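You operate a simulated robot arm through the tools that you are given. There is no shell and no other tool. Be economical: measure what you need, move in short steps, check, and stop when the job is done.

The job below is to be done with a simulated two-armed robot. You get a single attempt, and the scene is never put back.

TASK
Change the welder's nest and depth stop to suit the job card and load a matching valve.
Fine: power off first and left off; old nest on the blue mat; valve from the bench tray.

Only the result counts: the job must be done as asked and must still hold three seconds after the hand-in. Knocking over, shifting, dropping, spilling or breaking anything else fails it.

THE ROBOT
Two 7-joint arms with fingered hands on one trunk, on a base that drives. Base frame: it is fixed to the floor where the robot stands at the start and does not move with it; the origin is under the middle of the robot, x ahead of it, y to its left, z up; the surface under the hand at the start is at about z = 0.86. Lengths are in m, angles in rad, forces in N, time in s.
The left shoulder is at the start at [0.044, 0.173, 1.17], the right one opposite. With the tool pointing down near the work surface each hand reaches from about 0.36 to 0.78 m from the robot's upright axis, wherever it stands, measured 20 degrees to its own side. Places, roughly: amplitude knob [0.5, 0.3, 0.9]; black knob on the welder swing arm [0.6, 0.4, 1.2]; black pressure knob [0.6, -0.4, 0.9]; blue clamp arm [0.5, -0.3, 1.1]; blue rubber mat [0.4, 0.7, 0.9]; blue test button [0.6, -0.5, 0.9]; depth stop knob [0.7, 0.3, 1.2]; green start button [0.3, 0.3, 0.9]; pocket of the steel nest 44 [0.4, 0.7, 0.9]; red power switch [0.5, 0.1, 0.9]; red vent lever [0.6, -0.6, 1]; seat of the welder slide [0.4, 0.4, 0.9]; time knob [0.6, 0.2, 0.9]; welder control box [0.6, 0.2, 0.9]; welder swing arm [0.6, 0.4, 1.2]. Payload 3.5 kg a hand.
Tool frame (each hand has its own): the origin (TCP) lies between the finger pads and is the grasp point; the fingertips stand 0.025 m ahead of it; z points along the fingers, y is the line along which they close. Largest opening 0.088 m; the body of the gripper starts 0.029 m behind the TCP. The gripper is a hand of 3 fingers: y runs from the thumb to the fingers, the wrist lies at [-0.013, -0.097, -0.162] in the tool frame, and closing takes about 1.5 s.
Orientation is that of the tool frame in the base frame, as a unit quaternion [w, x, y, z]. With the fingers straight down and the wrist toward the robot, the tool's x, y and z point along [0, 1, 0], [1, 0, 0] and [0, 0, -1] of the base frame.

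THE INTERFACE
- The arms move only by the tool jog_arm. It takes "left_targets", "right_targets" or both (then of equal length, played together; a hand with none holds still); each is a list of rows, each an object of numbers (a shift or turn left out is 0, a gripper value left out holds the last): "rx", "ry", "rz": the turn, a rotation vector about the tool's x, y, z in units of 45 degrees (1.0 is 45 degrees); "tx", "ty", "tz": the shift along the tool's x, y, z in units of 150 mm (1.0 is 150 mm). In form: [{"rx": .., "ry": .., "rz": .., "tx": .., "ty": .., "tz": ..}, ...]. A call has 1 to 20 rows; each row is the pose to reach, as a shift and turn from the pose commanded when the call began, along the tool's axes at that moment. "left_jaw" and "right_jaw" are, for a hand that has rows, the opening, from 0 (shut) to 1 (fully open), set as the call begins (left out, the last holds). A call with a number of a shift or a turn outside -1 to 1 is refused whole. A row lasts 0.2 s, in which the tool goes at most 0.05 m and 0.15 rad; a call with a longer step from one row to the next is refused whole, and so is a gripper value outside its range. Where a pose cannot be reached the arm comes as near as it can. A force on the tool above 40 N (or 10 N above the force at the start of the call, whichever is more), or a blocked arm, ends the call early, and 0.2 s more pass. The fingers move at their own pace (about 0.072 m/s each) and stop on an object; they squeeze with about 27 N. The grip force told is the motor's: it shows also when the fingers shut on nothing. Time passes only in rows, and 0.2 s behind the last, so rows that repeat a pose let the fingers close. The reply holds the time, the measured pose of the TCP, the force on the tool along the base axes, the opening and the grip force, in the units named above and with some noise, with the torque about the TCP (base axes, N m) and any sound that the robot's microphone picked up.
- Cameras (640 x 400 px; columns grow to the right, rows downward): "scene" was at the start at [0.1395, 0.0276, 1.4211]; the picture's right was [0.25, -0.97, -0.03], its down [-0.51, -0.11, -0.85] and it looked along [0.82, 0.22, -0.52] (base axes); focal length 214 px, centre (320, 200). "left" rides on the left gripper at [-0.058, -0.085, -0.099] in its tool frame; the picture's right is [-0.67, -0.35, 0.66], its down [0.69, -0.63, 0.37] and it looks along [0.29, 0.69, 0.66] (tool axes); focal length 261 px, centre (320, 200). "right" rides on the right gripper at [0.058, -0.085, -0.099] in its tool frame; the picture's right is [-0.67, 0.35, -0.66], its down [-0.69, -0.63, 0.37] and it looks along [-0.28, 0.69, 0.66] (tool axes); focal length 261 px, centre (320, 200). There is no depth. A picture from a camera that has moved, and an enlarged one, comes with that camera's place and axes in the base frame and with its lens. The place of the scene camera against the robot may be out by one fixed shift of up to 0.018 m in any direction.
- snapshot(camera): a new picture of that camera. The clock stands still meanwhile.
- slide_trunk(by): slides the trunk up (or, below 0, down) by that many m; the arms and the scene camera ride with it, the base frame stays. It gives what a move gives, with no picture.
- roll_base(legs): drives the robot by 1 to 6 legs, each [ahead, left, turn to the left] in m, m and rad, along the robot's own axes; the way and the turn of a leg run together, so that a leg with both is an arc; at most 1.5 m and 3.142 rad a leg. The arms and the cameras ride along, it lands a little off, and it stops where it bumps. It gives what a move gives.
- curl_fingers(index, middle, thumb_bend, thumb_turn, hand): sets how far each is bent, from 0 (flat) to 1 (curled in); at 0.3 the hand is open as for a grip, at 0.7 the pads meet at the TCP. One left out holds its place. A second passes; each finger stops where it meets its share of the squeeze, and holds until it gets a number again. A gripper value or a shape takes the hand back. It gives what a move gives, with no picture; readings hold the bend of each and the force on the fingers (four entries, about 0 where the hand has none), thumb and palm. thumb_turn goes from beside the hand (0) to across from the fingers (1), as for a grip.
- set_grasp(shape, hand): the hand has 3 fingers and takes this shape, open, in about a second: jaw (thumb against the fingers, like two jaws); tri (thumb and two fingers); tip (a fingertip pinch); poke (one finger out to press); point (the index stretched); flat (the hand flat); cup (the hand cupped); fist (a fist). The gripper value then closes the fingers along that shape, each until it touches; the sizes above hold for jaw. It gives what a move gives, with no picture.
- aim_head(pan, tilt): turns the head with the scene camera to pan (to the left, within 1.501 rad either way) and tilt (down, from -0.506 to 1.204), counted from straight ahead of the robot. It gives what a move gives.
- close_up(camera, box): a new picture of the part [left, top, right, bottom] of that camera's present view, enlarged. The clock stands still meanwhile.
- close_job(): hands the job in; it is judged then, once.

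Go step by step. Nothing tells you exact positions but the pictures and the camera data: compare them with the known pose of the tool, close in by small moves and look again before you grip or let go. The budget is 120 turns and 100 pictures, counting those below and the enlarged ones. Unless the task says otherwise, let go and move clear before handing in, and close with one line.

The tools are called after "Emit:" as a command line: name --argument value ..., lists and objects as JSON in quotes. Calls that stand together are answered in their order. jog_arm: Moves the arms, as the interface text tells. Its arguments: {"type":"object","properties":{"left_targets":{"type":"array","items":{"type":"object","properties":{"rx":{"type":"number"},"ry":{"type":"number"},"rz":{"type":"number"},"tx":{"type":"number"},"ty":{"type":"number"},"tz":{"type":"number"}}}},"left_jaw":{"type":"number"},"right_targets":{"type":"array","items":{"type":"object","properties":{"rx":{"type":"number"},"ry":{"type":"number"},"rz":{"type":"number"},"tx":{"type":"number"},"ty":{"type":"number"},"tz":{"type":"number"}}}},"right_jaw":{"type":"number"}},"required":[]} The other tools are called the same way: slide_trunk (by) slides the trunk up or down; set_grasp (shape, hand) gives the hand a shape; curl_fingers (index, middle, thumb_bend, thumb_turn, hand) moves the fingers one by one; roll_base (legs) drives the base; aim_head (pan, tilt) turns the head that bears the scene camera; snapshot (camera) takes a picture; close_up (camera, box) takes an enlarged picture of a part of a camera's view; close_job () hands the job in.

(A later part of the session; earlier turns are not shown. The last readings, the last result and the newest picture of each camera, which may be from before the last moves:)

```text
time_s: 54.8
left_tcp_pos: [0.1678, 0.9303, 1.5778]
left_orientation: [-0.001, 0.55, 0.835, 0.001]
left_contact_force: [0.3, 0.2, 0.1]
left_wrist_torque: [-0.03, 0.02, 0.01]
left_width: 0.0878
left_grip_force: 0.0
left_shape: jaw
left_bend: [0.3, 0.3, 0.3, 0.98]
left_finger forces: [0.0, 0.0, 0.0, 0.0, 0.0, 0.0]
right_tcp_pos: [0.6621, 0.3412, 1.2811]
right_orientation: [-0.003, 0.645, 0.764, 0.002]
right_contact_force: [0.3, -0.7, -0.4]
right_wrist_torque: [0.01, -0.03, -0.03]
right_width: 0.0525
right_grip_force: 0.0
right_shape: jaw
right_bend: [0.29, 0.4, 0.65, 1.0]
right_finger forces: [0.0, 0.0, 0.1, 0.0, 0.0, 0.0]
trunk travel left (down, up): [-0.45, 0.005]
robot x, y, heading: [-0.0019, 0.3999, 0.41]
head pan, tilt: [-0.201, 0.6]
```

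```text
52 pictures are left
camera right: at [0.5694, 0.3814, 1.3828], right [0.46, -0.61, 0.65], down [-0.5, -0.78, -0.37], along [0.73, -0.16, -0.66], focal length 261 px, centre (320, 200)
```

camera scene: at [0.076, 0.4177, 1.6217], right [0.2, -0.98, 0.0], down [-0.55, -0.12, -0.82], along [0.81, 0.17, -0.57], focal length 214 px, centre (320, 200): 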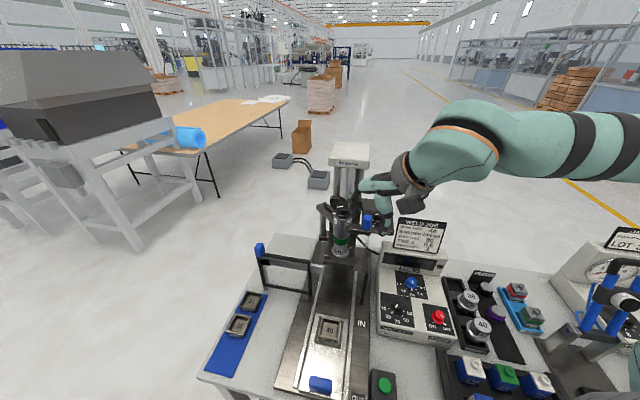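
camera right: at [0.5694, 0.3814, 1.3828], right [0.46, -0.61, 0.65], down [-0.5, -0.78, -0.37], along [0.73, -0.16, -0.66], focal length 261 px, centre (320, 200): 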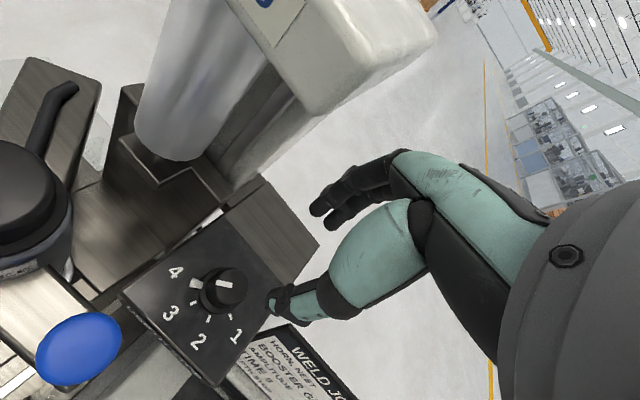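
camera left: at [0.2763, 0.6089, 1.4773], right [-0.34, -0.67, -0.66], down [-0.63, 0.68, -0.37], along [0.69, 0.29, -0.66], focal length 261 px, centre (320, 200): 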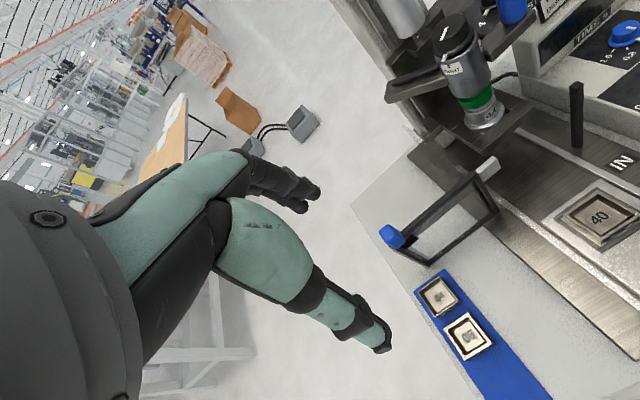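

Reached with margin this time. I'll descend around the knob and grip.

Emit:
jog_arm --right_targets '[{"tx": -0.02, "ty": -0.01, "tz": 0.2}, {"tx": -0.02, "ty": -0.01, "tz": 0.4}, {"tx": -0.02, "ty": -0.01, "tz": 0.55}, {"tx": -0.02, "ty": -0.01, "tz": 0.68}, {"tx": -0.02, "ty": -0.01, "tz": 0.68}]'

Emit:
jog_arm --right_jaw 0.0 --right_targets '[{}, {}, {}, {}, {}, {}, {}]'

Emit:
snapshot --camera "right"

```text
time_s: 56.0
left_tcp_pos: [0.167, 0.927, 1.578]
left_orientation: [0.0, 0.549, 0.836, 0.001]
left_contact_force: [-0.5, 0.5, 0.6]
left_wrist_torque: [-0.01, 0.03, 0.0]
left_width: 0.0876
left_grip_force: 0.0
left_shape: jaw
left_bend: [0.3, 0.3, 0.3, 0.98]
left_finger forces: [0.0, 0.1, 0.1, 0.0, 0.0, 0.0]
right_tcp_pos: [0.658, 0.3355, 1.1785]
right_orientation: [-0.003, 0.644, 0.765, 0.003]
right_contact_force: [0.2, 0.1, -1.0]
right_wrist_torque: [0.02, 0.02, -0.02]
right_width: 0.0525
right_grip_force: 0.0
right_shape: jaw
right_bend: [0.29, 0.4, 0.65, 1.0]
right_finger forces: [0.1, 0.0, 0.1, 0.1, 0.0, 0.0]
trunk travel left (down, up): [-0.45, 0.005]
robot x, y, heading: [-0.0011, 0.397, 0.408]
head pan, tilt: [-0.201, 0.6]
```

```text
time_s: 57.5
left_tcp_pos: [0.1675, 0.9296, 1.579]
left_orientation: [0.0, 0.55, 0.835, 0.001]
left_contact_force: [-0.5, -0.6, 0.0]
left_wrist_torque: [-0.02, 0.02, 0.03]
left_width: 0.0878
left_grip_force: 0.1
left_shape: jaw
left_bend: [0.3, 0.3, 0.3, 0.98]
left_finger forces: [0.0, 0.1, 0.0, 0.0, 0.0, 0.0]
right_tcp_pos: [0.6571, 0.336, 1.1789]
right_orientation: [-0.003, 0.644, 0.765, 0.003]
right_contact_force: [-1.1, -0.7, -2.5]
right_wrist_torque: [-0.02, 0.02, 0.02]
right_width: 0.0218
right_grip_force: 27.5
right_shape: jaw
right_bend: [0.73, 0.64, 0.74, 1.0]
right_finger forces: [15.8, 8.2, 0.0, 0.1, 23.0, 0.1]
trunk travel left (down, up): [-0.45, 0.005]
robot x, y, heading: [0.0025, 0.3974, 0.405]
head pan, tilt: [-0.201, 0.6]
```

```text
51 pictures are left
camera right: at [0.5649, 0.3769, 1.2799], right [0.46, -0.61, 0.65], down [-0.5, -0.78, -0.37], along [0.73, -0.16, -0.66], focal length 261 px, centre (320, 200)
```

right: 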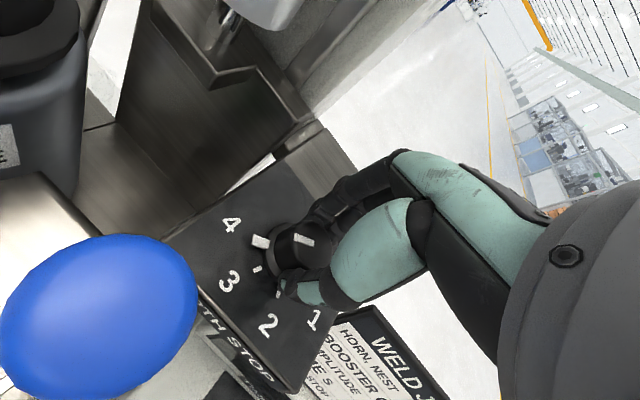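

Good balanced grip. I'll turn 45° counter-clockwise.

Emit:
jog_arm --right_targets '[{"rz": -0.17}, {"rz": -0.34}, {"rz": -0.51}, {"rz": -0.68}, {"rz": -0.85}, {"rz": -1.0}, {"rz": -1.0}]'

Emit:
close_up --camera "right" --box '[200, 180, 360, 280]'

```text
time_s: 59.1
left_tcp_pos: [0.1672, 0.9287, 1.5785]
left_orientation: [0.0, 0.55, 0.835, 0.0]
left_contact_force: [0.1, 0.1, 1.2]
left_wrist_torque: [-0.03, 0.01, 0.0]
left_width: 0.0879
left_grip_force: 0.1
left_shape: jaw
left_bend: [0.3, 0.3, 0.3, 0.98]
left_finger forces: [0.0, 0.0, 0.0, 0.0, 0.0, 0.0]
right_tcp_pos: [0.6593, 0.3372, 1.1785]
right_orientation: [-0.002, 0.449, 0.893, 0.003]
right_contact_force: [0.1, 1.9, 1.9]
right_wrist_torque: [0.04, -0.01, -0.01]
right_width: 0.0218
right_grip_force: 27.2
right_shape: jaw
right_bend: [0.73, 0.65, 0.74, 1.0]
right_finger forces: [18.4, 8.3, 0.0, 0.0, 23.4, 0.0]
right hand out of reach, approached as far as the arm can: row 4, 5, 6, 7
trunk travel left (down, up): [-0.45, 0.005]
robot x, y, heading: [-0.0023, 0.3967, 0.404]
head pan, tilt: [-0.201, 0.6]
```

```text
4.00 times, centred on (280, 230) of right
camera zoom: at [0.5569, 0.3308, 1.2792], right [0.68, -0.34, 0.65], down [-0.1, -0.92, -0.37], along [0.73, 0.19, -0.66], focal length 1043 px, centre (480, 80)
```

zoom: 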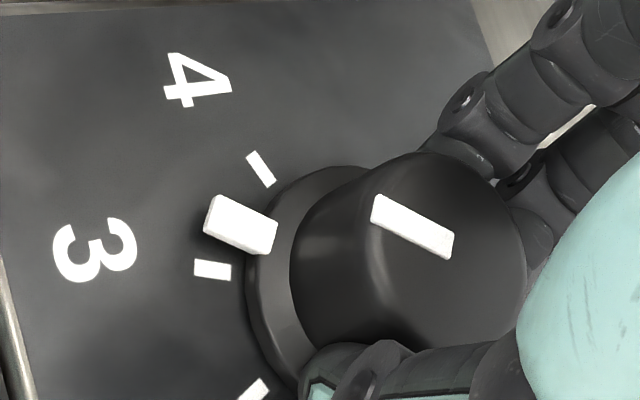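

Turned about 27° to the wrist limit, with roughly 20° left. I'll regrip and finish.

Emit:
jog_arm --right_jaw 0.6 --right_targets '[{}, {}, {}, {}, {}]'

Emit:
jog_arm --right_targets '[{"rz": 0.17}, {"rz": 0.34}, {"rz": 0.51}, {"rz": 0.65}, {"rz": 0.65}]'

Emit:
jog_arm --right_jaw 0.0 --right_targets '[{}, {}, {}, {}, {}, {}, {}]'

Emit:
close_up --camera "right" --box '[200, 180, 360, 280]'

```text
time_s: 60.4
left_tcp_pos: [0.1671, 0.9284, 1.5779]
left_orientation: [-0.002, 0.55, 0.835, 0.001]
left_contact_force: [-0.3, 0.3, 0.1]
left_wrist_torque: [0.03, 0.01, 0.01]
left_width: 0.0879
left_grip_force: 0.1
left_shape: jaw
left_bend: [0.3, 0.3, 0.3, 0.98]
left_finger forces: [0.0, 0.0, 0.1, 0.0, 0.0, 0.0]
right_tcp_pos: [0.6592, 0.3359, 1.1787]
right_orientation: [-0.003, 0.449, 0.893, 0.003]
right_contact_force: [-1.1, 0.0, 0.8]
right_wrist_torque: [0.02, 0.03, -0.02]
right_width: 0.0524
right_grip_force: 0.0
right_shape: jaw
right_bend: [0.29, 0.41, 0.65, 1.0]
right_finger forces: [0.0, 0.0, 0.0, 0.1, 0.1, 0.0]
trunk travel left (down, up): [-0.45, 0.005]
robot x, y, heading: [0.002, 0.3987, 0.408]
head pan, tilt: [-0.201, 0.6]
```

```text
time_s: 61.5
left_tcp_pos: [0.1675, 0.9286, 1.5786]
left_orientation: [-0.001, 0.55, 0.835, 0.001]
left_contact_force: [0.5, 0.2, -0.1]
left_wrist_torque: [0.04, -0.02, 0.04]
left_width: 0.0878
left_grip_force: 0.0
left_shape: jaw
left_bend: [0.3, 0.3, 0.3, 0.98]
left_finger forces: [0.0, 0.0, 0.0, 0.0, 0.0, 0.0]
right_tcp_pos: [0.6592, 0.3379, 1.1785]
right_orientation: [-0.003, 0.661, 0.75, 0.004]
right_contact_force: [0.4, 0.5, 0.4]
right_wrist_torque: [0.0, 0.04, -0.02]
right_width: 0.0522
right_grip_force: 0.0
right_shape: jaw
right_bend: [0.29, 0.41, 0.65, 1.0]
right_finger forces: [0.1, 0.0, 0.0, 0.0, 0.0, 0.0]
trunk travel left (down, up): [-0.45, 0.005]
robot x, y, heading: [-0.0027, 0.3993, 0.407]
head pan, tilt: [-0.201, 0.6]
```

```text
time_s: 63.1
left_tcp_pos: [0.1674, 0.9292, 1.5778]
left_orientation: [-0.001, 0.549, 0.836, 0.001]
left_contact_force: [0.6, 0.4, -0.2]
left_wrist_torque: [0.01, 0.03, 0.01]
left_width: 0.0877
left_grip_force: 0.1
left_shape: jaw
left_bend: [0.3, 0.3, 0.3, 0.98]
left_finger forces: [0.0, 0.1, 0.0, 0.0, 0.0, 0.1]
right_tcp_pos: [0.6585, 0.3385, 1.1782]
right_orientation: [-0.004, 0.661, 0.751, 0.003]
right_contact_force: [-0.3, 0.1, -1.5]
right_wrist_torque: [-0.01, -0.01, -0.02]
right_width: 0.0221
right_grip_force: 26.8
right_shape: jaw
right_bend: [0.73, 0.65, 0.73, 1.0]
right_finger forces: [16.1, 8.2, 0.0, 0.1, 23.3, 0.0]
trunk travel left (down, up): [-0.45, 0.005]
robot x, y, heading: [0.0005, 0.3976, 0.405]
head pan, tilt: [-0.201, 0.6]
```

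```text
4.00 times, centred on (280, 230) of right
camera zoom: at [0.5685, 0.3822, 1.2791], right [0.43, -0.63, 0.65], down [-0.54, -0.76, -0.37], along [0.72, -0.19, -0.66], focal length 1043 px, centre (480, 80)
```

zoom: 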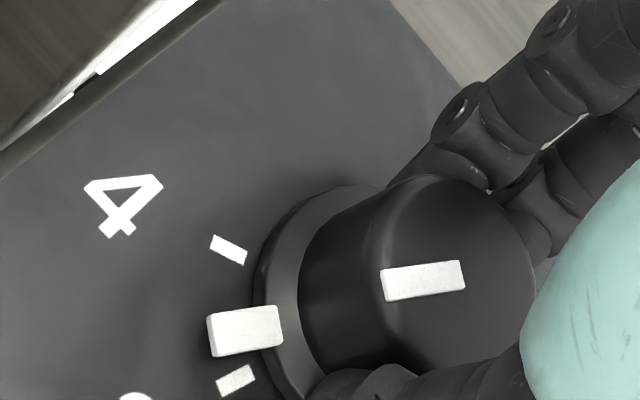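

Emit:
jog_arm --right_targets '[{"rz": -0.17}, {"rz": -0.34}, {"rz": -0.48}, {"rz": -0.48}]'

Emit:
close_up --camera "right" --box '[200, 180, 360, 280]'

```text
time_s: 64.2
left_tcp_pos: [0.1698, 0.9285, 1.5791]
left_orientation: [0.0, 0.55, 0.835, -0.001]
left_contact_force: [-0.3, 0.1, 0.0]
left_wrist_torque: [0.02, 0.0, 0.01]
left_width: 0.0878
left_grip_force: 0.1
left_shape: jaw
left_bend: [0.3, 0.3, 0.3, 0.98]
left_finger forces: [0.0, 0.0, 0.1, 0.0, 0.0, 0.0]
right_tcp_pos: [0.6599, 0.3368, 1.1784]
right_orientation: [-0.003, 0.507, 0.862, 0.003]
right_contact_force: [0.9, 2.5, -1.6]
right_wrist_torque: [0.07, -0.03, -0.02]
right_width: 0.0215
right_grip_force: 27.1
right_shape: jaw
right_bend: [0.73, 0.66, 0.73, 1.0]
right_finger forces: [18.6, 7.7, 0.0, 0.0, 23.4, 0.0]
trunk travel left (down, up): [-0.45, 0.005]
robot x, y, heading: [-0.0039, 0.4011, 0.408]
head pan, tilt: [-0.201, 0.6]
```

```text
4.00 times, centred on (280, 230) of right
camera zoom: at [0.558, 0.3456, 1.279], right [0.63, -0.42, 0.65], down [-0.22, -0.9, -0.37], along [0.74, 0.09, -0.66], focal length 1043 px, centre (480, 80)
```

zoom: 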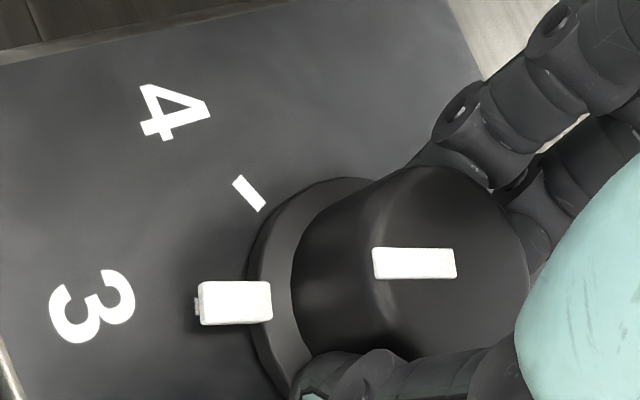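

The pointer covers the 3 tick. I'll release, lift and verify.

Emit:
jog_arm --right_jaw 0.6 --right_targets '[{}, {}, {}, {}, {}, {"tz": -0.2}, {"tz": -0.45}, {"tz": -0.7}]'

Emit:
close_up --camera "right" --box '[120, 220, 300, 380]'

```text
time_s: 66.0
left_tcp_pos: [0.1654, 0.9286, 1.5793]
left_orientation: [0.0, 0.55, 0.835, 0.001]
left_contact_force: [0.2, 0.1, -0.3]
left_wrist_torque: [-0.01, 0.01, -0.02]
left_width: 0.0881
left_grip_force: 0.1
left_shape: jaw
left_bend: [0.3, 0.3, 0.3, 0.98]
left_finger forces: [0.0, 0.0, 0.0, 0.0, 0.1, 0.0]
right_tcp_pos: [0.6589, 0.3349, 1.2829]
right_orientation: [-0.003, 0.508, 0.861, 0.004]
right_contact_force: [-0.1, 0.4, -0.2]
right_wrist_torque: [-0.04, 0.02, 0.0]
right_width: 0.0525
right_grip_force: 0.0
right_shape: jaw
right_bend: [0.29, 0.41, 0.65, 1.0]
right_finger forces: [0.0, 0.0, 0.0, 0.0, 0.0, 0.0]
trunk travel left (down, up): [-0.45, 0.005]
robot x, y, heading: [-0.0009, 0.4009, 0.407]
head pan, tilt: [-0.201, 0.6]
```

```text
2.50 times, centred on (210, 300) of right
camera zoom: at [0.5568, 0.3431, 1.3832], right [0.63, -0.42, 0.65], down [-0.22, -0.9, -0.37], along [0.74, 0.09, -0.66], focal length 652 px, centre (595, -50)
```

zoom: 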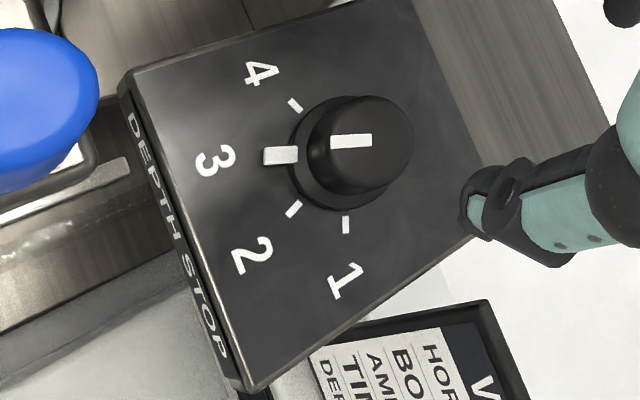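

Depth stop is on 3. I'll retract along the same lane, turn the base back, and lower the trunk for nest work.

Emit:
jog_arm --right_targets '[{"tz": -0.3}, {"tz": -0.6}, {"tz": -0.7, "tx": 0.09, "ty": -0.25}, {"tz": -0.7, "tx": 0.18, "ty": -0.53}, {"tz": -0.7, "tx": 0.27, "ty": -0.8}, {"tz": -0.7, "tx": 0.28, "ty": -0.98}]'

Emit:
jog_arm --right_targets '[{"tx": 0.03, "ty": -0.25}, {"tx": 0.06, "ty": -0.5}, {"tx": 0.09, "ty": -0.7}]'

Emit:
roll_base --legs '[[0, 0, -0.405]]'

Emit:
slide_trunk --by -0.2

Emit:
aim_head --pan 0.3 --tilt 0.8

Emit:
snapshot --camera "scene"

Emit:
snapshot --camera "left"

```text
time_s: 67.3
left_tcp_pos: [0.1662, 0.9288, 1.5788]
left_orientation: [-0.001, 0.55, 0.835, 0.001]
left_contact_force: [0.0, 0.3, -0.1]
left_wrist_torque: [0.01, -0.01, -0.05]
left_width: 0.088
left_grip_force: 0.1
left_shape: jaw
left_bend: [0.3, 0.3, 0.3, 0.98]
left_finger forces: [0.0, 0.0, 0.0, 0.1, 0.0, 0.0]
right_tcp_pos: [0.509, 0.3014, 1.388]
right_orientation: [-0.002, 0.509, 0.861, 0.004]
right_contact_force: [-0.2, 0.5, 0.6]
right_wrist_torque: [-0.04, 0.0, -0.03]
right_width: 0.0525
right_grip_force: 0.0
right_shape: jaw
right_bend: [0.29, 0.41, 0.65, 1.0]
right_finger forces: [0.1, 0.0, 0.0, 0.0, 0.0, 0.1]
right hand out of reach, approached as far as the arm can: row 2
trunk travel left (down, up): [-0.45, 0.005]
robot x, y, heading: [-0.0014, 0.3974, 0.406]
head pan, tilt: [-0.201, 0.6]
```

```text
time_s: 68.2
left_tcp_pos: [0.1658, 0.9284, 1.579]
left_orientation: [0.0, 0.55, 0.835, 0.002]
left_contact_force: [0.0, 0.2, -0.3]
left_wrist_torque: [-0.01, 0.02, -0.02]
left_width: 0.0877
left_grip_force: 0.1
left_shape: jaw
left_bend: [0.3, 0.3, 0.3, 0.98]
left_finger forces: [0.1, 0.1, 0.1, 0.1, 0.1, 0.0]
right_tcp_pos: [0.4121, 0.2623, 1.3873]
right_orientation: [-0.002, 0.509, 0.861, 0.003]
right_contact_force: [-0.9, 0.3, -0.3]
right_wrist_torque: [0.01, 0.03, -0.04]
right_width: 0.0526
right_grip_force: 0.0
right_shape: jaw
right_bend: [0.29, 0.41, 0.65, 1.0]
right_finger forces: [0.1, 0.1, 0.1, 0.1, 0.1, 0.1]
trunk travel left (down, up): [-0.45, 0.005]
robot x, y, heading: [-0.0013, 0.3999, 0.407]
head pan, tilt: [-0.201, 0.6]
```

```text
time_s: 69.8
left_tcp_pos: [0.3657, 0.8161, 1.579]
left_orientation: [-0.001, 0.709, 0.705, 0.001]
left_contact_force: [-0.2, -0.8, -0.3]
left_wrist_torque: [0.0, -0.03, 0.02]
left_width: 0.0879
left_grip_force: 0.0
left_shape: jaw
left_bend: [0.3, 0.3, 0.3, 0.98]
left_finger forces: [0.0, 0.0, 0.0, 0.1, 0.1, 0.0]
right_tcp_pos: [0.3239, 0.1076, 1.388]
right_orientation: [-0.004, 0.674, 0.739, 0.004]
right_contact_force: [0.2, -0.9, -0.1]
right_wrist_torque: [0.0, 0.03, -0.01]
right_width: 0.0523
right_grip_force: 0.0
right_shape: jaw
right_bend: [0.29, 0.41, 0.65, 1.0]
right_finger forces: [0.0, 0.0, 0.0, 0.1, 0.0, 0.1]
trunk travel left (down, up): [-0.45, 0.005]
robot x, y, heading: [0.0017, 0.3972, -0.004]
head pan, tilt: [-0.201, 0.6]
```

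```text
time_s: 71.9
left_tcp_pos: [0.3647, 0.8182, 1.3786]
left_orientation: [0.001, 0.708, 0.706, 0.001]
left_contact_force: [-0.1, -0.3, 0.0]
left_wrist_torque: [0.01, -0.01, 0.02]
left_width: 0.0877
left_grip_force: 0.1
left_shape: jaw
left_bend: [0.3, 0.3, 0.3, 0.98]
left_finger forces: [0.0, 0.0, 0.0, 0.0, 0.1, 0.1]
right_tcp_pos: [0.3236, 0.1075, 1.1876]
right_orientation: [-0.001, 0.674, 0.739, 0.004]
right_contact_force: [-0.5, 0.0, 0.1]
right_wrist_torque: [0.01, 0.02, 0.0]
right_width: 0.0521
right_grip_force: 0.0
right_shape: jaw
right_bend: [0.29, 0.41, 0.65, 1.0]
right_finger forces: [0.1, 0.0, 0.0, 0.0, 0.0, 0.1]
trunk travel left (down, up): [-0.25, 0.205]
robot x, y, heading: [-0.0014, 0.3997, -0.001]
head pan, tilt: [-0.201, 0.6]
```

```text
time_s: 72.9
left_tcp_pos: [0.3658, 0.8169, 1.3788]
left_orientation: [-0.001, 0.709, 0.705, 0.0]
left_contact_force: [-0.1, 0.8, -0.4]
left_wrist_torque: [-0.01, 0.01, -0.01]
left_width: 0.088
left_grip_force: 0.1
left_shape: jaw
left_bend: [0.3, 0.3, 0.3, 0.98]
left_finger forces: [0.1, 0.0, 0.0, 0.1, 0.0, 0.0]
right_tcp_pos: [0.3239, 0.1071, 1.1882]
right_orientation: [-0.003, 0.674, 0.739, 0.004]
right_contact_force: [0.5, 0.3, 0.4]
right_wrist_torque: [0.01, -0.01, -0.01]
right_width: 0.0523
right_grip_force: 0.2
right_shape: jaw
right_bend: [0.29, 0.41, 0.65, 1.0]
right_finger forces: [0.0, 0.0, 0.0, 0.1, 0.0, 0.0]
trunk travel left (down, up): [-0.25, 0.205]
robot x, y, heading: [0.0004, 0.4037, -0.002]
head pan, tilt: [0.3, 0.799]
```

```text
46 pictures are left
camera scene: at [0.1229, 0.4265, 1.3911], right [0.29, -0.96, -0.03], down [-0.76, -0.21, -0.62], along [0.58, 0.2, -0.79], focal length 214 px, centre (320, 200)
```

scene: 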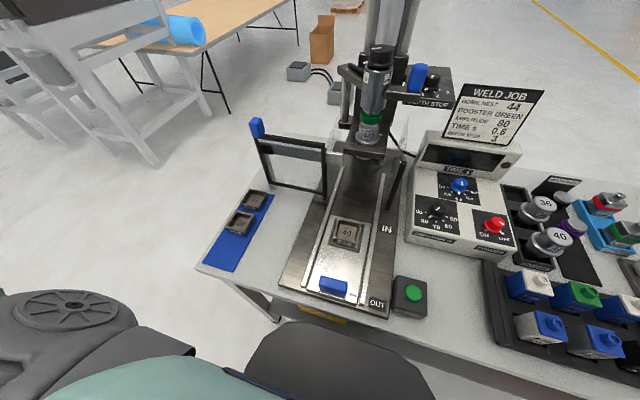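

```text
45 pictures are left
camera left: at [0.2797, 0.7592, 1.4773], right [-0.35, -0.67, -0.66], down [-0.62, 0.69, -0.37], along [0.7, 0.28, -0.66], focal length 261 px, centre (320, 200)
```

left: 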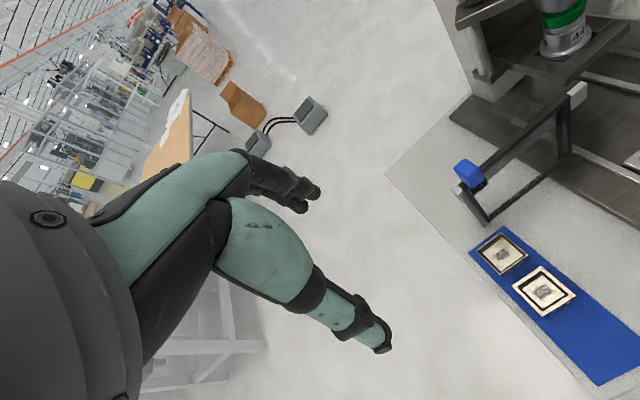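

Left-camera rays put nest 44 at about (0.446, 0.734) and nest 36 at (0.361, 0.733), with free mat in front near x 0.28. I'll bring the left hand over nest 40 in the slide.

Emit:
jog_arm --left_targets '[{"tx": -0.3}, {"tx": -0.6}, {"tx": -0.9}, {"tx": -1.0}]'

Emit:
jog_arm --left_targets '[{"tx": -0.3}, {"tx": -0.6}, {"tx": -0.9}, {"tx": -1.0}]'

Emit:
jog_arm --left_targets '[{"tx": -0.25, "ty": 0.07, "tz": 0.2}, {"tx": -0.5, "ty": 0.14, "tz": 0.4}, {"tx": -0.5, "ty": 0.14, "tz": 0.7}, {"tx": -0.5, "ty": 0.14, "tz": 1.0}]'

Emit:
snapshot --camera "left"

```text
time_s: 73.9
left_tcp_pos: [0.3657, 0.6651, 1.3783]
left_orientation: [0.001, 0.709, 0.705, 0.0]
left_contact_force: [-0.7, -0.5, 0.4]
left_wrist_torque: [0.01, -0.02, 0.02]
left_width: 0.0877
left_grip_force: 0.1
left_shape: jaw
left_bend: [0.3, 0.3, 0.3, 0.98]
left_finger forces: [0.0, 0.0, 0.1, 0.0, 0.0, 0.1]
right_tcp_pos: [0.3235, 0.1078, 1.1876]
right_orientation: [-0.002, 0.673, 0.74, 0.003]
right_contact_force: [-0.2, -0.2, 0.4]
right_wrist_torque: [-0.02, 0.02, 0.01]
right_width: 0.0524
right_grip_force: 0.0
right_shape: jaw
right_bend: [0.29, 0.41, 0.65, 1.0]
right_finger forces: [0.1, 0.0, 0.0, 0.0, 0.0, 0.0]
trunk travel left (down, up): [-0.25, 0.205]
robot x, y, heading: [-0.0, 0.3974, -0.004]
head pan, tilt: [0.3, 0.799]
```

```text
time_s: 74.9
left_tcp_pos: [0.3633, 0.544, 1.3789]
left_orientation: [0.001, 0.709, 0.706, 0.001]
left_contact_force: [-0.9, -0.4, 0.1]
left_wrist_torque: [0.0, 0.01, 0.0]
left_width: 0.088
left_grip_force: 0.1
left_shape: jaw
left_bend: [0.3, 0.3, 0.3, 0.98]
left_finger forces: [0.0, 0.1, 0.1, 0.0, 0.1, 0.2]
left hand out of reach, approached as far as the arm can: row 3, 4
right_tcp_pos: [0.3231, 0.1075, 1.1872]
right_orientation: [-0.002, 0.674, 0.739, 0.004]
right_contact_force: [0.4, 1.2, -0.2]
right_wrist_torque: [0.0, 0.02, -0.02]
right_width: 0.0529
right_grip_force: 0.1
right_shape: jaw
right_bend: [0.29, 0.41, 0.65, 1.0]
right_finger forces: [0.0, 0.1, 0.0, 0.0, 0.0, 0.0]
trunk travel left (down, up): [-0.25, 0.205]
robot x, y, heading: [-0.0017, 0.3997, -0.002]
head pan, tilt: [0.3, 0.799]
```

```text
time_s: 75.9
left_tcp_pos: [0.4037, 0.5181, 1.2621]
left_orientation: [-0.001, 0.709, 0.706, 0.001]
left_contact_force: [0.1, -0.2, -0.3]
left_wrist_torque: [0.0, 0.0, 0.03]
left_width: 0.0882
left_grip_force: 0.1
left_shape: jaw
left_bend: [0.3, 0.3, 0.3, 0.98]
left_finger forces: [0.0, 0.0, 0.1, 0.0, 0.0, 0.0]
left hand out of reach, approached as far as the arm can: row 1, 2, 3, 4
right_tcp_pos: [0.325, 0.106, 1.1861]
right_orientation: [-0.003, 0.674, 0.739, 0.003]
right_contact_force: [0.0, 0.0, -0.1]
right_wrist_torque: [-0.01, 0.02, 0.0]
right_width: 0.0526
right_grip_force: 0.0
right_shape: jaw
right_bend: [0.29, 0.41, 0.65, 1.0]
right_finger forces: [0.0, 0.0, 0.1, 0.0, 0.2, 0.1]
trunk travel left (down, up): [-0.25, 0.205]
robot x, y, heading: [-0.0007, 0.3967, -0.008]
head pan, tilt: [0.3, 0.799]
```

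```text
44 pictures are left
camera left: at [0.3165, 0.4603, 1.36], right [-0.35, -0.67, -0.66], down [-0.63, 0.69, -0.37], along [0.7, 0.28, -0.66], focal length 261 px, centre (320, 200)
```

left: 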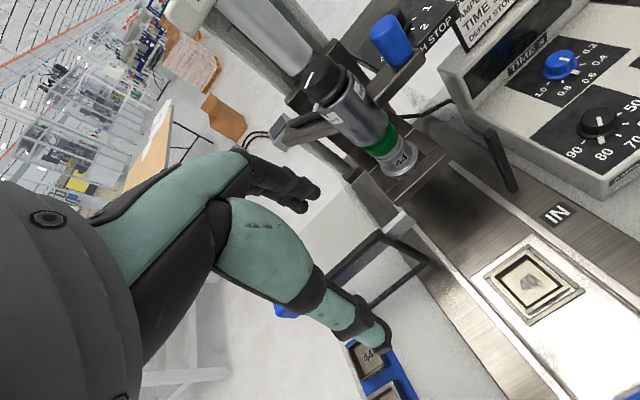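

Inward reach is limited from this spot. I'll draw the left hand back slightly and drive 0.13 m to the right.

Emit:
jog_arm --left_targets '[{"ty": -0.2}, {"ty": -0.35}]'

Emit:
roll_base --legs '[[0, -0.13, 0]]'

```text
time_s: 76.5
left_tcp_pos: [0.3479, 0.5184, 1.262]
left_orientation: [0.001, 0.71, 0.704, 0.001]
left_contact_force: [0.1, 0.4, -0.5]
left_wrist_torque: [0.01, 0.0, 0.02]
left_width: 0.0877
left_grip_force: 0.1
left_shape: jaw
left_bend: [0.3, 0.3, 0.3, 0.98]
left_finger forces: [0.1, 0.1, 0.0, 0.0, 0.1, 0.0]
right_tcp_pos: [0.3214, 0.108, 1.1878]
right_orientation: [-0.002, 0.674, 0.739, 0.004]
right_contact_force: [-1.0, -0.2, -0.2]
right_wrist_torque: [-0.02, -0.03, -0.02]
right_width: 0.0525
right_grip_force: 0.1
right_shape: jaw
right_bend: [0.29, 0.41, 0.65, 1.0]
right_finger forces: [0.0, 0.1, 0.1, 0.0, 0.0, 0.1]
trunk travel left (down, up): [-0.25, 0.205]
robot x, y, heading: [-0.0028, 0.399, -0.006]
head pan, tilt: [0.3, 0.799]
```

```text
time_s: 77.8
left_tcp_pos: [0.348, 0.3931, 1.2617]
left_orientation: [0.001, 0.708, 0.706, 0.0]
left_contact_force: [0.4, 0.4, 0.3]
left_wrist_torque: [0.01, 0.02, 0.0]
left_width: 0.0878
left_grip_force: 0.1
left_shape: jaw
left_bend: [0.3, 0.3, 0.3, 0.98]
left_finger forces: [0.0, 0.1, 0.1, 0.0, 0.1, 0.0]
right_tcp_pos: [0.3221, -0.0197, 1.1868]
right_orientation: [-0.001, 0.672, 0.74, 0.004]
right_contact_force: [0.6, -1.4, 0.4]
right_wrist_torque: [0.01, 0.0, 0.0]
right_width: 0.0531
right_grip_force: 0.0
right_shape: jaw
right_bend: [0.29, 0.41, 0.65, 1.0]
right_finger forces: [0.0, 0.0, 0.1, 0.0, 0.0, 0.0]
trunk travel left (down, up): [-0.25, 0.205]
robot x, y, heading: [-0.0034, 0.2703, -0.007]
head pan, tilt: [0.3, 0.799]
```

Emit:
jog_arm --left_targets '[{"tx": 0.17, "ty": 0.15, "tz": 0.2}, {"tx": 0.34, "ty": 0.29, "tz": 0.4}, {"tx": 0.34, "ty": 0.29, "tz": 0.7}, {"tx": 0.34, "ty": 0.29, "tz": 1.0}]'

Emit:
snapshot --camera "left"

```text
time_s: 78.8
left_tcp_pos: [0.3927, 0.4431, 1.1127]
left_orientation: [0.001, 0.709, 0.705, 0.0]
left_contact_force: [-0.1, -0.1, 0.4]
left_wrist_torque: [-0.03, 0.0, 0.01]
left_width: 0.0879
left_grip_force: 0.0
left_shape: jaw
left_bend: [0.3, 0.3, 0.3, 0.98]
left_finger forces: [0.0, 0.0, 0.1, 0.0, 0.0, 0.0]
right_tcp_pos: [0.3254, -0.0196, 1.1864]
right_orientation: [-0.001, 0.673, 0.739, 0.003]
right_contact_force: [0.5, 0.8, 0.2]
right_wrist_torque: [0.0, 0.01, -0.04]
right_width: 0.0526
right_grip_force: 0.1
right_shape: jaw
right_bend: [0.29, 0.41, 0.65, 1.0]
right_finger forces: [0.0, 0.1, 0.1, 0.1, 0.0, 0.0]
trunk travel left (down, up): [-0.25, 0.205]
robot x, y, heading: [-0.0005, 0.2707, -0.001]
head pan, tilt: [0.3, 0.799]
```

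```text
43 pictures are left
camera left: at [0.307, 0.3848, 1.2114], right [-0.35, -0.67, -0.66], down [-0.63, 0.69, -0.37], along [0.7, 0.28, -0.66], focal length 261 px, centre (320, 200)
```

left: 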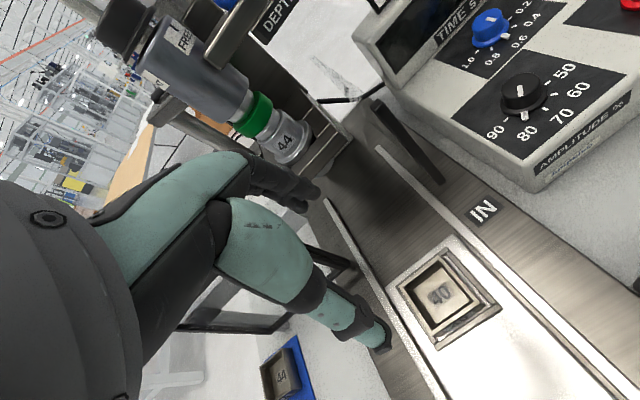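

Emit:
close_up --camera "left" --box '[370, 230, 530, 370]'

Emit:
close_up --camera "scene" --box '[150, 160, 350, 300]'

```text
2.86 times, centred on (450, 300) of left
camera zoom: at [0.307, 0.3848, 1.2114], right [-0.35, -0.67, -0.66], down [-0.63, 0.69, -0.37], along [0.7, 0.28, -0.66], focal length 745 px, centre (-51, -86)
```

zoom: 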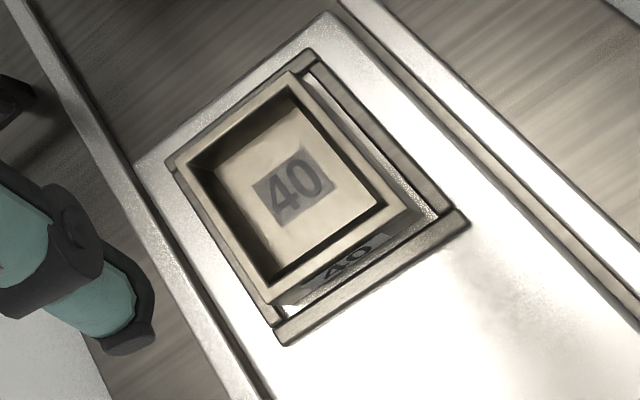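

```text
2.86 times, centred on (250, 230) of scene
camera zoom: at [0.1238, 0.2992, 1.3909], right [0.29, -0.96, -0.03], down [-0.76, -0.21, -0.62], along [0.58, 0.2, -0.79], focal length 613 px, centre (520, 114)
```

zoom: 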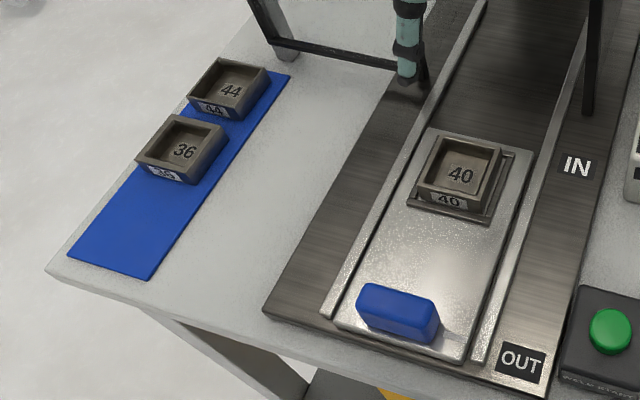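

Nest 40's top is centred at about (0.393, 0.447, 0.916) and it's about 58 mm square. I'll descend with the jaw open front-to-back.

Emit:
jog_arm --left_jaw 1.0 --left_targets '[{"tx": 0.026, "tz": 0.3}, {"tx": 0.026, "tz": 0.6}, {"tx": 0.026, "tz": 0.85}, {"tx": 0.026, "tz": 0.95}]'

Emit:
snapshot --camera "left"

```text
time_s: 79.8
left_tcp_pos: [0.3929, 0.4477, 0.9703]
left_orientation: [0.001, 0.709, 0.706, 0.001]
left_contact_force: [-0.5, 0.4, -0.2]
left_wrist_torque: [0.01, 0.0, 0.0]
left_width: 0.088
left_grip_force: 0.0
left_shape: jaw
left_bend: [0.3, 0.3, 0.3, 0.98]
left_finger forces: [0.0, 0.0, 0.1, 0.0, 0.0, 0.1]
right_tcp_pos: [0.3238, -0.021, 1.1868]
right_orientation: [-0.003, 0.673, 0.739, 0.004]
right_contact_force: [0.0, -0.1, 0.1]
right_wrist_torque: [0.0, -0.03, -0.03]
right_width: 0.0524
right_grip_force: 0.0
right_shape: jaw
right_bend: [0.29, 0.41, 0.65, 1.0]
right_finger forces: [0.0, 0.0, 0.0, 0.0, 0.1, 0.0]
trunk travel left (down, up): [-0.25, 0.205]
robot x, y, heading: [-0.0024, 0.2712, -0.002]
head pan, tilt: [0.3, 0.799]
```

```text
40 pictures are left
camera left: at [0.3061, 0.3895, 1.0685], right [-0.35, -0.67, -0.66], down [-0.63, 0.69, -0.37], along [0.7, 0.28, -0.66], focal length 261 px, centre (320, 200)
```

left: 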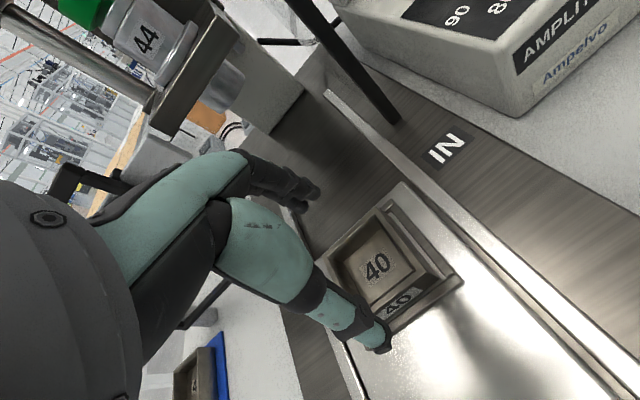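

Emit:
close_up --camera "left" --box '[300, 180, 480, 370]'

```text
2.11 times, centred on (390, 275) of left
camera zoom: at [0.3061, 0.3895, 1.0685], right [-0.35, -0.67, -0.66], down [-0.63, 0.69, -0.37], along [0.7, 0.28, -0.66], focal length 549 px, centre (173, 42)
```

zoom: 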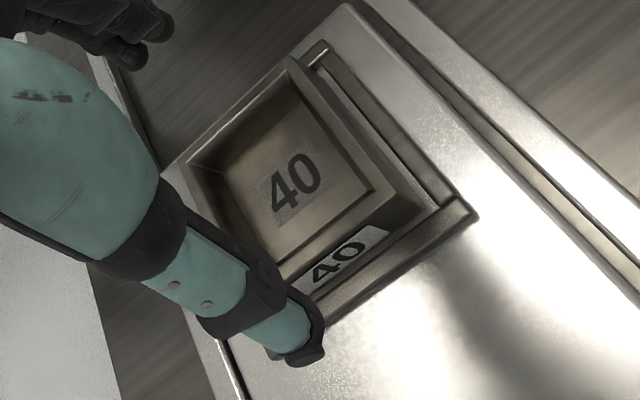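

Emit:
jog_arm --left_targets '[{"ty": -0.02, "tz": 0.1}, {"ty": -0.02, "tz": 0.2}, {"ty": -0.02, "tz": 0.27}, {"ty": -0.02, "tz": 0.27}]'

Emit:
close_up --camera "left" --box '[260, 160, 480, 370]'

Emit:
close_up --camera "scene" --box '[240, 150, 360, 250]'

```text
time_s: 80.8
left_tcp_pos: [0.3848, 0.4642, 0.9461]
left_orientation: [0.001, 0.708, 0.706, 0.001]
left_contact_force: [-0.8, 0.1, 0.7]
left_wrist_torque: [-0.03, -0.02, 0.01]
left_width: 0.0879
left_grip_force: 0.1
left_shape: jaw
left_bend: [0.3, 0.3, 0.3, 0.98]
left_finger forces: [0.1, 0.0, 0.0, 0.0, 0.1, 0.0]
left hand out of reach, approached as far as the arm can: row 1, 2, 3, 4
right_tcp_pos: [0.3245, -0.02, 1.187]
right_orientation: [-0.002, 0.673, 0.74, 0.004]
right_contact_force: [-0.6, 0.1, 0.0]
right_wrist_torque: [0.01, -0.01, -0.01]
right_width: 0.0521
right_grip_force: 0.1
right_shape: jaw
right_bend: [0.29, 0.41, 0.65, 1.0]
right_finger forces: [0.0, 0.0, 0.0, 0.0, 0.1, 0.1]
trunk travel left (down, up): [-0.25, 0.205]
robot x, y, heading: [-0.0033, 0.2685, -0.005]
head pan, tilt: [0.3, 0.799]
```

```text
1.90 times, centred on (370, 265) of left
camera zoom: at [0.2986, 0.4063, 1.0446], right [-0.35, -0.67, -0.66], down [-0.63, 0.69, -0.37], along [0.7, 0.28, -0.66], focal length 496 px, centre (225, 76)
```

zoom: 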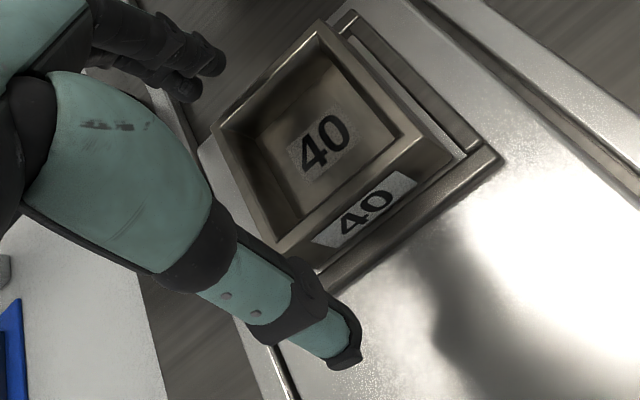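

```text
4.00 times, centred on (300, 200) of scene
camera zoom: at [0.1222, 0.298, 1.3911], right [0.29, -0.96, -0.03], down [-0.76, -0.21, -0.62], along [0.58, 0.2, -0.79], focal length 858 px, centre (400, 200)
```

zoom: 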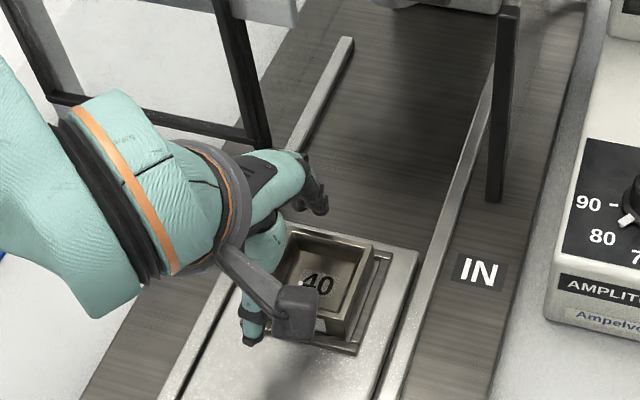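

Too close to the body for this arm, so it drifted 17 mm outward without contact. I'll lift, back the base off 8 cm, and come down again.

Emit:
jog_arm --left_targets '[{"tz": -0.25}, {"tz": -0.5}, {"tz": -0.75}]'

Emit:
roll_base --legs '[[-0.09, 0, 0]]'

```text
time_s: 81.5
left_tcp_pos: [0.3835, 0.4673, 1.0615]
left_orientation: [0.001, 0.708, 0.706, 0.001]
left_contact_force: [0.8, 0.1, -0.6]
left_wrist_torque: [0.02, -0.05, -0.02]
left_width: 0.0879
left_grip_force: 0.1
left_shape: jaw
left_bend: [0.3, 0.3, 0.3, 0.98]
left_finger forces: [0.0, 0.0, 0.1, 0.0, 0.1, 0.0]
right_tcp_pos: [0.3236, -0.0202, 1.1869]
right_orientation: [-0.002, 0.673, 0.74, 0.004]
right_contact_force: [0.2, 0.2, -0.3]
right_wrist_torque: [0.04, -0.02, -0.02]
right_width: 0.0525
right_grip_force: 0.2
right_shape: jaw
right_bend: [0.29, 0.41, 0.65, 1.0]
right_finger forces: [0.1, 0.0, 0.0, 0.1, 0.0, 0.1]
trunk travel left (down, up): [-0.25, 0.205]
robot x, y, heading: [-0.0016, 0.2691, -0.005]
head pan, tilt: [0.3, 0.799]
```

```text
time_s: 82.7
left_tcp_pos: [0.295, 0.4683, 1.0601]
left_orientation: [0.0, 0.709, 0.706, 0.0]
left_contact_force: [-0.3, -1.3, -0.6]
left_wrist_torque: [-0.01, -0.02, -0.08]
left_width: 0.0879
left_grip_force: 0.0
left_shape: jaw
left_bend: [0.3, 0.3, 0.3, 0.98]
left_finger forces: [0.0, 0.1, 0.1, 0.1, 0.0, 0.0]
right_tcp_pos: [0.2343, -0.0203, 1.1871]
right_orientation: [-0.003, 0.673, 0.74, 0.004]
right_contact_force: [0.4, 0.4, 1.1]
right_wrist_torque: [-0.01, -0.03, -0.01]
right_width: 0.0526
right_grip_force: 0.1
right_shape: jaw
right_bend: [0.29, 0.41, 0.65, 1.0]
right_finger forces: [0.1, 0.0, 0.0, 0.1, 0.0, 0.0]
trunk travel left (down, up): [-0.25, 0.205]
robot x, y, heading: [-0.0899, 0.2687, -0.008]
head pan, tilt: [0.3, 0.799]
```

Emit:
jog_arm --left_targets '[{"tx": -0.07, "ty": 0.3}, {"tx": -0.135, "ty": 0.63}, {"tx": -0.135, "ty": 0.63, "tz": 0.3}, {"tx": -0.135, "ty": 0.63, "tz": 0.6}, {"tx": -0.135, "ty": 0.63, "tz": 0.75}]'

Emit:
close_up --camera "left" --box '[260, 160, 480, 370]'

```text
refused: row 2 steps farther than a row can; nothing moved
```

```text
1.90 times, centred on (370, 265) of left
camera zoom: at [0.2099, 0.4098, 1.1589], right [-0.35, -0.67, -0.66], down [-0.63, 0.69, -0.37], along [0.7, 0.28, -0.66], focal length 496 px, centre (225, 76)
```

zoom: 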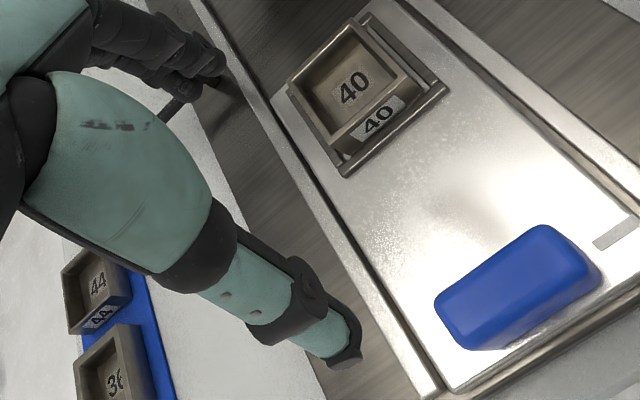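

Emit:
jog_arm --left_targets '[{"tx": -0.05, "ty": 0.2}, {"tx": -0.1, "ty": 0.4}, {"tx": -0.14, "ty": 0.62}, {"tx": -0.14, "ty": 0.62, "tz": 0.3}, {"tx": -0.14, "ty": 0.62, "tz": 0.6}, {"tx": -0.14, "ty": 0.62, "tz": 0.75}]'

Emit:
close_up --camera "left" --box '[260, 160, 480, 370]'

```text
time_s: 84.0
left_tcp_pos: [0.3681, 0.4744, 0.9715]
left_orientation: [0.001, 0.708, 0.706, 0.0]
left_contact_force: [0.5, -0.9, -0.4]
left_wrist_torque: [-0.03, -0.02, 0.0]
left_width: 0.0878
left_grip_force: 0.1
left_shape: jaw
left_bend: [0.3, 0.3, 0.3, 0.98]
left_finger forces: [0.0, 0.0, 0.0, 0.0, 0.0, 0.0]
left hand out of reach, approached as far as the arm can: row 4, 5, 6
right_tcp_pos: [0.2336, -0.0203, 1.1874]
right_orientation: [-0.003, 0.673, 0.74, 0.003]
right_contact_force: [-0.1, -0.2, 0.2]
right_wrist_torque: [-0.01, 0.0, 0.0]
right_width: 0.0526
right_grip_force: 0.1
right_shape: jaw
right_bend: [0.29, 0.41, 0.65, 1.0]
right_finger forces: [0.0, 0.0, 0.1, 0.0, 0.0, 0.1]
trunk travel left (down, up): [-0.25, 0.205]
robot x, y, heading: [-0.0903, 0.2694, -0.003]
head pan, tilt: [0.3, 0.799]
```

```text
1.90 times, centred on (370, 265) of left
camera zoom: at [0.2832, 0.4171, 1.0691], right [-0.35, -0.67, -0.66], down [-0.63, 0.69, -0.37], along [0.7, 0.28, -0.66], focal length 496 px, centre (225, 76)
```

zoom: 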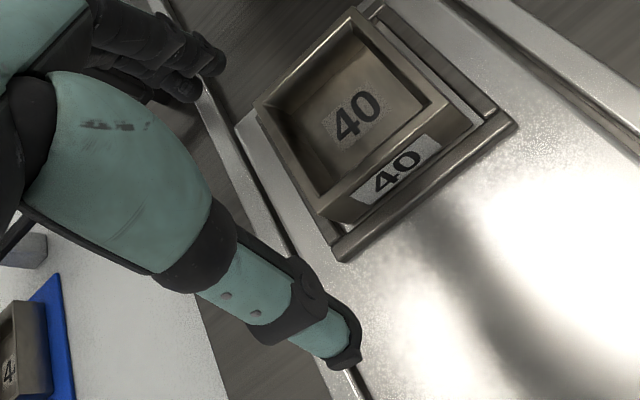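

The left arm seems to prefer targets further out to its side. I'll lift, drive 0.13 m further right and try again.

Emit:
jog_arm --left_targets '[{"tz": -0.3}, {"tz": -0.6}, {"tz": -0.9}]'

Emit:
roll_base --legs '[[0.03, -0.14, 0]]'

Emit:
jog_arm --left_targets '[{"tx": 0.25}, {"tx": 0.5}, {"tx": 0.7}, {"tx": 0.7}]'

```text
time_s: 84.8
left_tcp_pos: [0.3683, 0.4742, 1.1043]
left_orientation: [0.0, 0.708, 0.706, 0.001]
left_contact_force: [0.4, -0.6, 0.0]
left_wrist_torque: [-0.01, 0.0, 0.01]
left_width: 0.0879
left_grip_force: 0.0
left_shape: jaw
left_bend: [0.3, 0.3, 0.3, 0.98]
left_finger forces: [0.0, 0.0, 0.0, 0.0, 0.0, 0.0]
right_tcp_pos: [0.2326, -0.0201, 1.1879]
right_orientation: [-0.002, 0.673, 0.74, 0.004]
right_contact_force: [-0.1, -0.3, -0.2]
right_wrist_torque: [0.0, -0.01, -0.02]
right_width: 0.0525
right_grip_force: 0.0
right_shape: jaw
right_bend: [0.29, 0.41, 0.65, 1.0]
right_finger forces: [0.0, 0.0, 0.0, 0.0, 0.1, 0.0]
trunk travel left (down, up): [-0.25, 0.205]
robot x, y, heading: [-0.0941, 0.2667, -0.003]
head pan, tilt: [0.3, 0.799]
```

```text
time_s: 86.2
left_tcp_pos: [0.3967, 0.3378, 1.1037]
left_orientation: [0.001, 0.708, 0.707, 0.0]
left_contact_force: [-0.5, 0.0, -0.5]
left_wrist_torque: [-0.02, 0.02, 0.0]
left_width: 0.0876
left_grip_force: 0.0
left_shape: jaw
left_bend: [0.3, 0.3, 0.3, 0.98]
left_finger forces: [0.0, 0.0, 0.0, 0.1, 0.1, 0.0]
right_tcp_pos: [0.2617, -0.1583, 1.1873]
right_orientation: [-0.001, 0.673, 0.74, 0.004]
right_contact_force: [-0.1, 0.6, 0.1]
right_wrist_torque: [0.02, 0.0, 0.01]
right_width: 0.0526
right_grip_force: 0.0
right_shape: jaw
right_bend: [0.29, 0.41, 0.65, 1.0]
right_finger forces: [0.0, 0.0, 0.0, 0.0, 0.0, 0.0]
trunk travel left (down, up): [-0.25, 0.205]
robot x, y, heading: [-0.06, 0.1312, -0.0]
head pan, tilt: [0.3, 0.799]
```

```text
time_s: 87.2
left_tcp_pos: [0.3957, 0.4437, 1.1041]
left_orientation: [0.001, 0.707, 0.707, 0.001]
left_contact_force: [-0.4, -0.2, 0.1]
left_wrist_torque: [-0.01, -0.01, 0.01]
left_width: 0.0878
left_grip_force: 0.1
left_shape: jaw
left_bend: [0.3, 0.3, 0.3, 0.98]
left_finger forces: [0.0, 0.0, 0.0, 0.0, 0.0, 0.0]
right_tcp_pos: [0.263, -0.1604, 1.1872]
right_orientation: [-0.003, 0.673, 0.74, 0.004]
right_contact_force: [-0.3, 0.0, 0.2]
right_wrist_torque: [-0.01, -0.01, 0.01]
right_width: 0.0523
right_grip_force: 0.0
right_shape: jaw
right_bend: [0.29, 0.41, 0.65, 1.0]
right_finger forces: [0.0, 0.0, 0.0, 0.1, 0.0, 0.1]
trunk travel left (down, up): [-0.25, 0.205]
robot x, y, heading: [-0.0643, 0.1302, -0.004]
head pan, tilt: [0.3, 0.799]
```

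Emit:
jog_arm --left_targets '[{"tx": 0.02, "ty": -0.04, "tz": 0.3}, {"tx": 0.02, "ty": -0.04, "tz": 0.6}, {"tx": 0.02, "ty": -0.04, "tz": 0.85}, {"tx": 0.02, "ty": -0.04, "tz": 0.98}]'

Emit:
close_up --camera "left" --box '[260, 160, 480, 370]'

```text
time_s: 88.2
left_tcp_pos: [0.3875, 0.4416, 0.9539]
left_orientation: [0.0, 0.708, 0.707, 0.0]
left_contact_force: [-0.2, 0.4, -0.4]
left_wrist_torque: [0.0, 0.0, -0.01]
left_width: 0.0878
left_grip_force: 0.0
left_shape: jaw
left_bend: [0.3, 0.3, 0.3, 0.98]
left_finger forces: [0.1, 0.0, 0.0, 0.0, 0.0, 0.0]
right_tcp_pos: [0.2625, -0.1602, 1.1868]
right_orientation: [-0.003, 0.672, 0.74, 0.003]
right_contact_force: [0.3, -0.1, -0.2]
right_wrist_torque: [0.01, 0.0, -0.01]
right_width: 0.0523
right_grip_force: 0.1
right_shape: jaw
right_bend: [0.29, 0.41, 0.65, 1.0]
right_finger forces: [0.0, 0.0, 0.0, 0.0, 0.0, 0.0]
trunk travel left (down, up): [-0.25, 0.205]
robot x, y, heading: [-0.0628, 0.1316, 0.0]
head pan, tilt: [0.3, 0.799]
```

```text
1.90 times, centred on (370, 265) of left
camera zoom: at [0.3025, 0.3839, 1.0523], right [-0.35, -0.67, -0.66], down [-0.63, 0.69, -0.37], along [0.7, 0.28, -0.66], focal length 496 px, centre (225, 76)
```

zoom: 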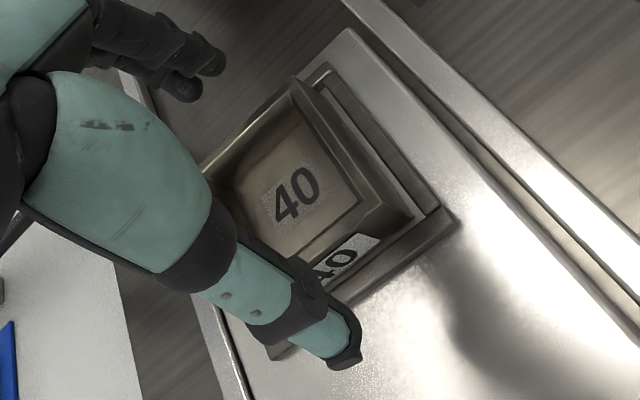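

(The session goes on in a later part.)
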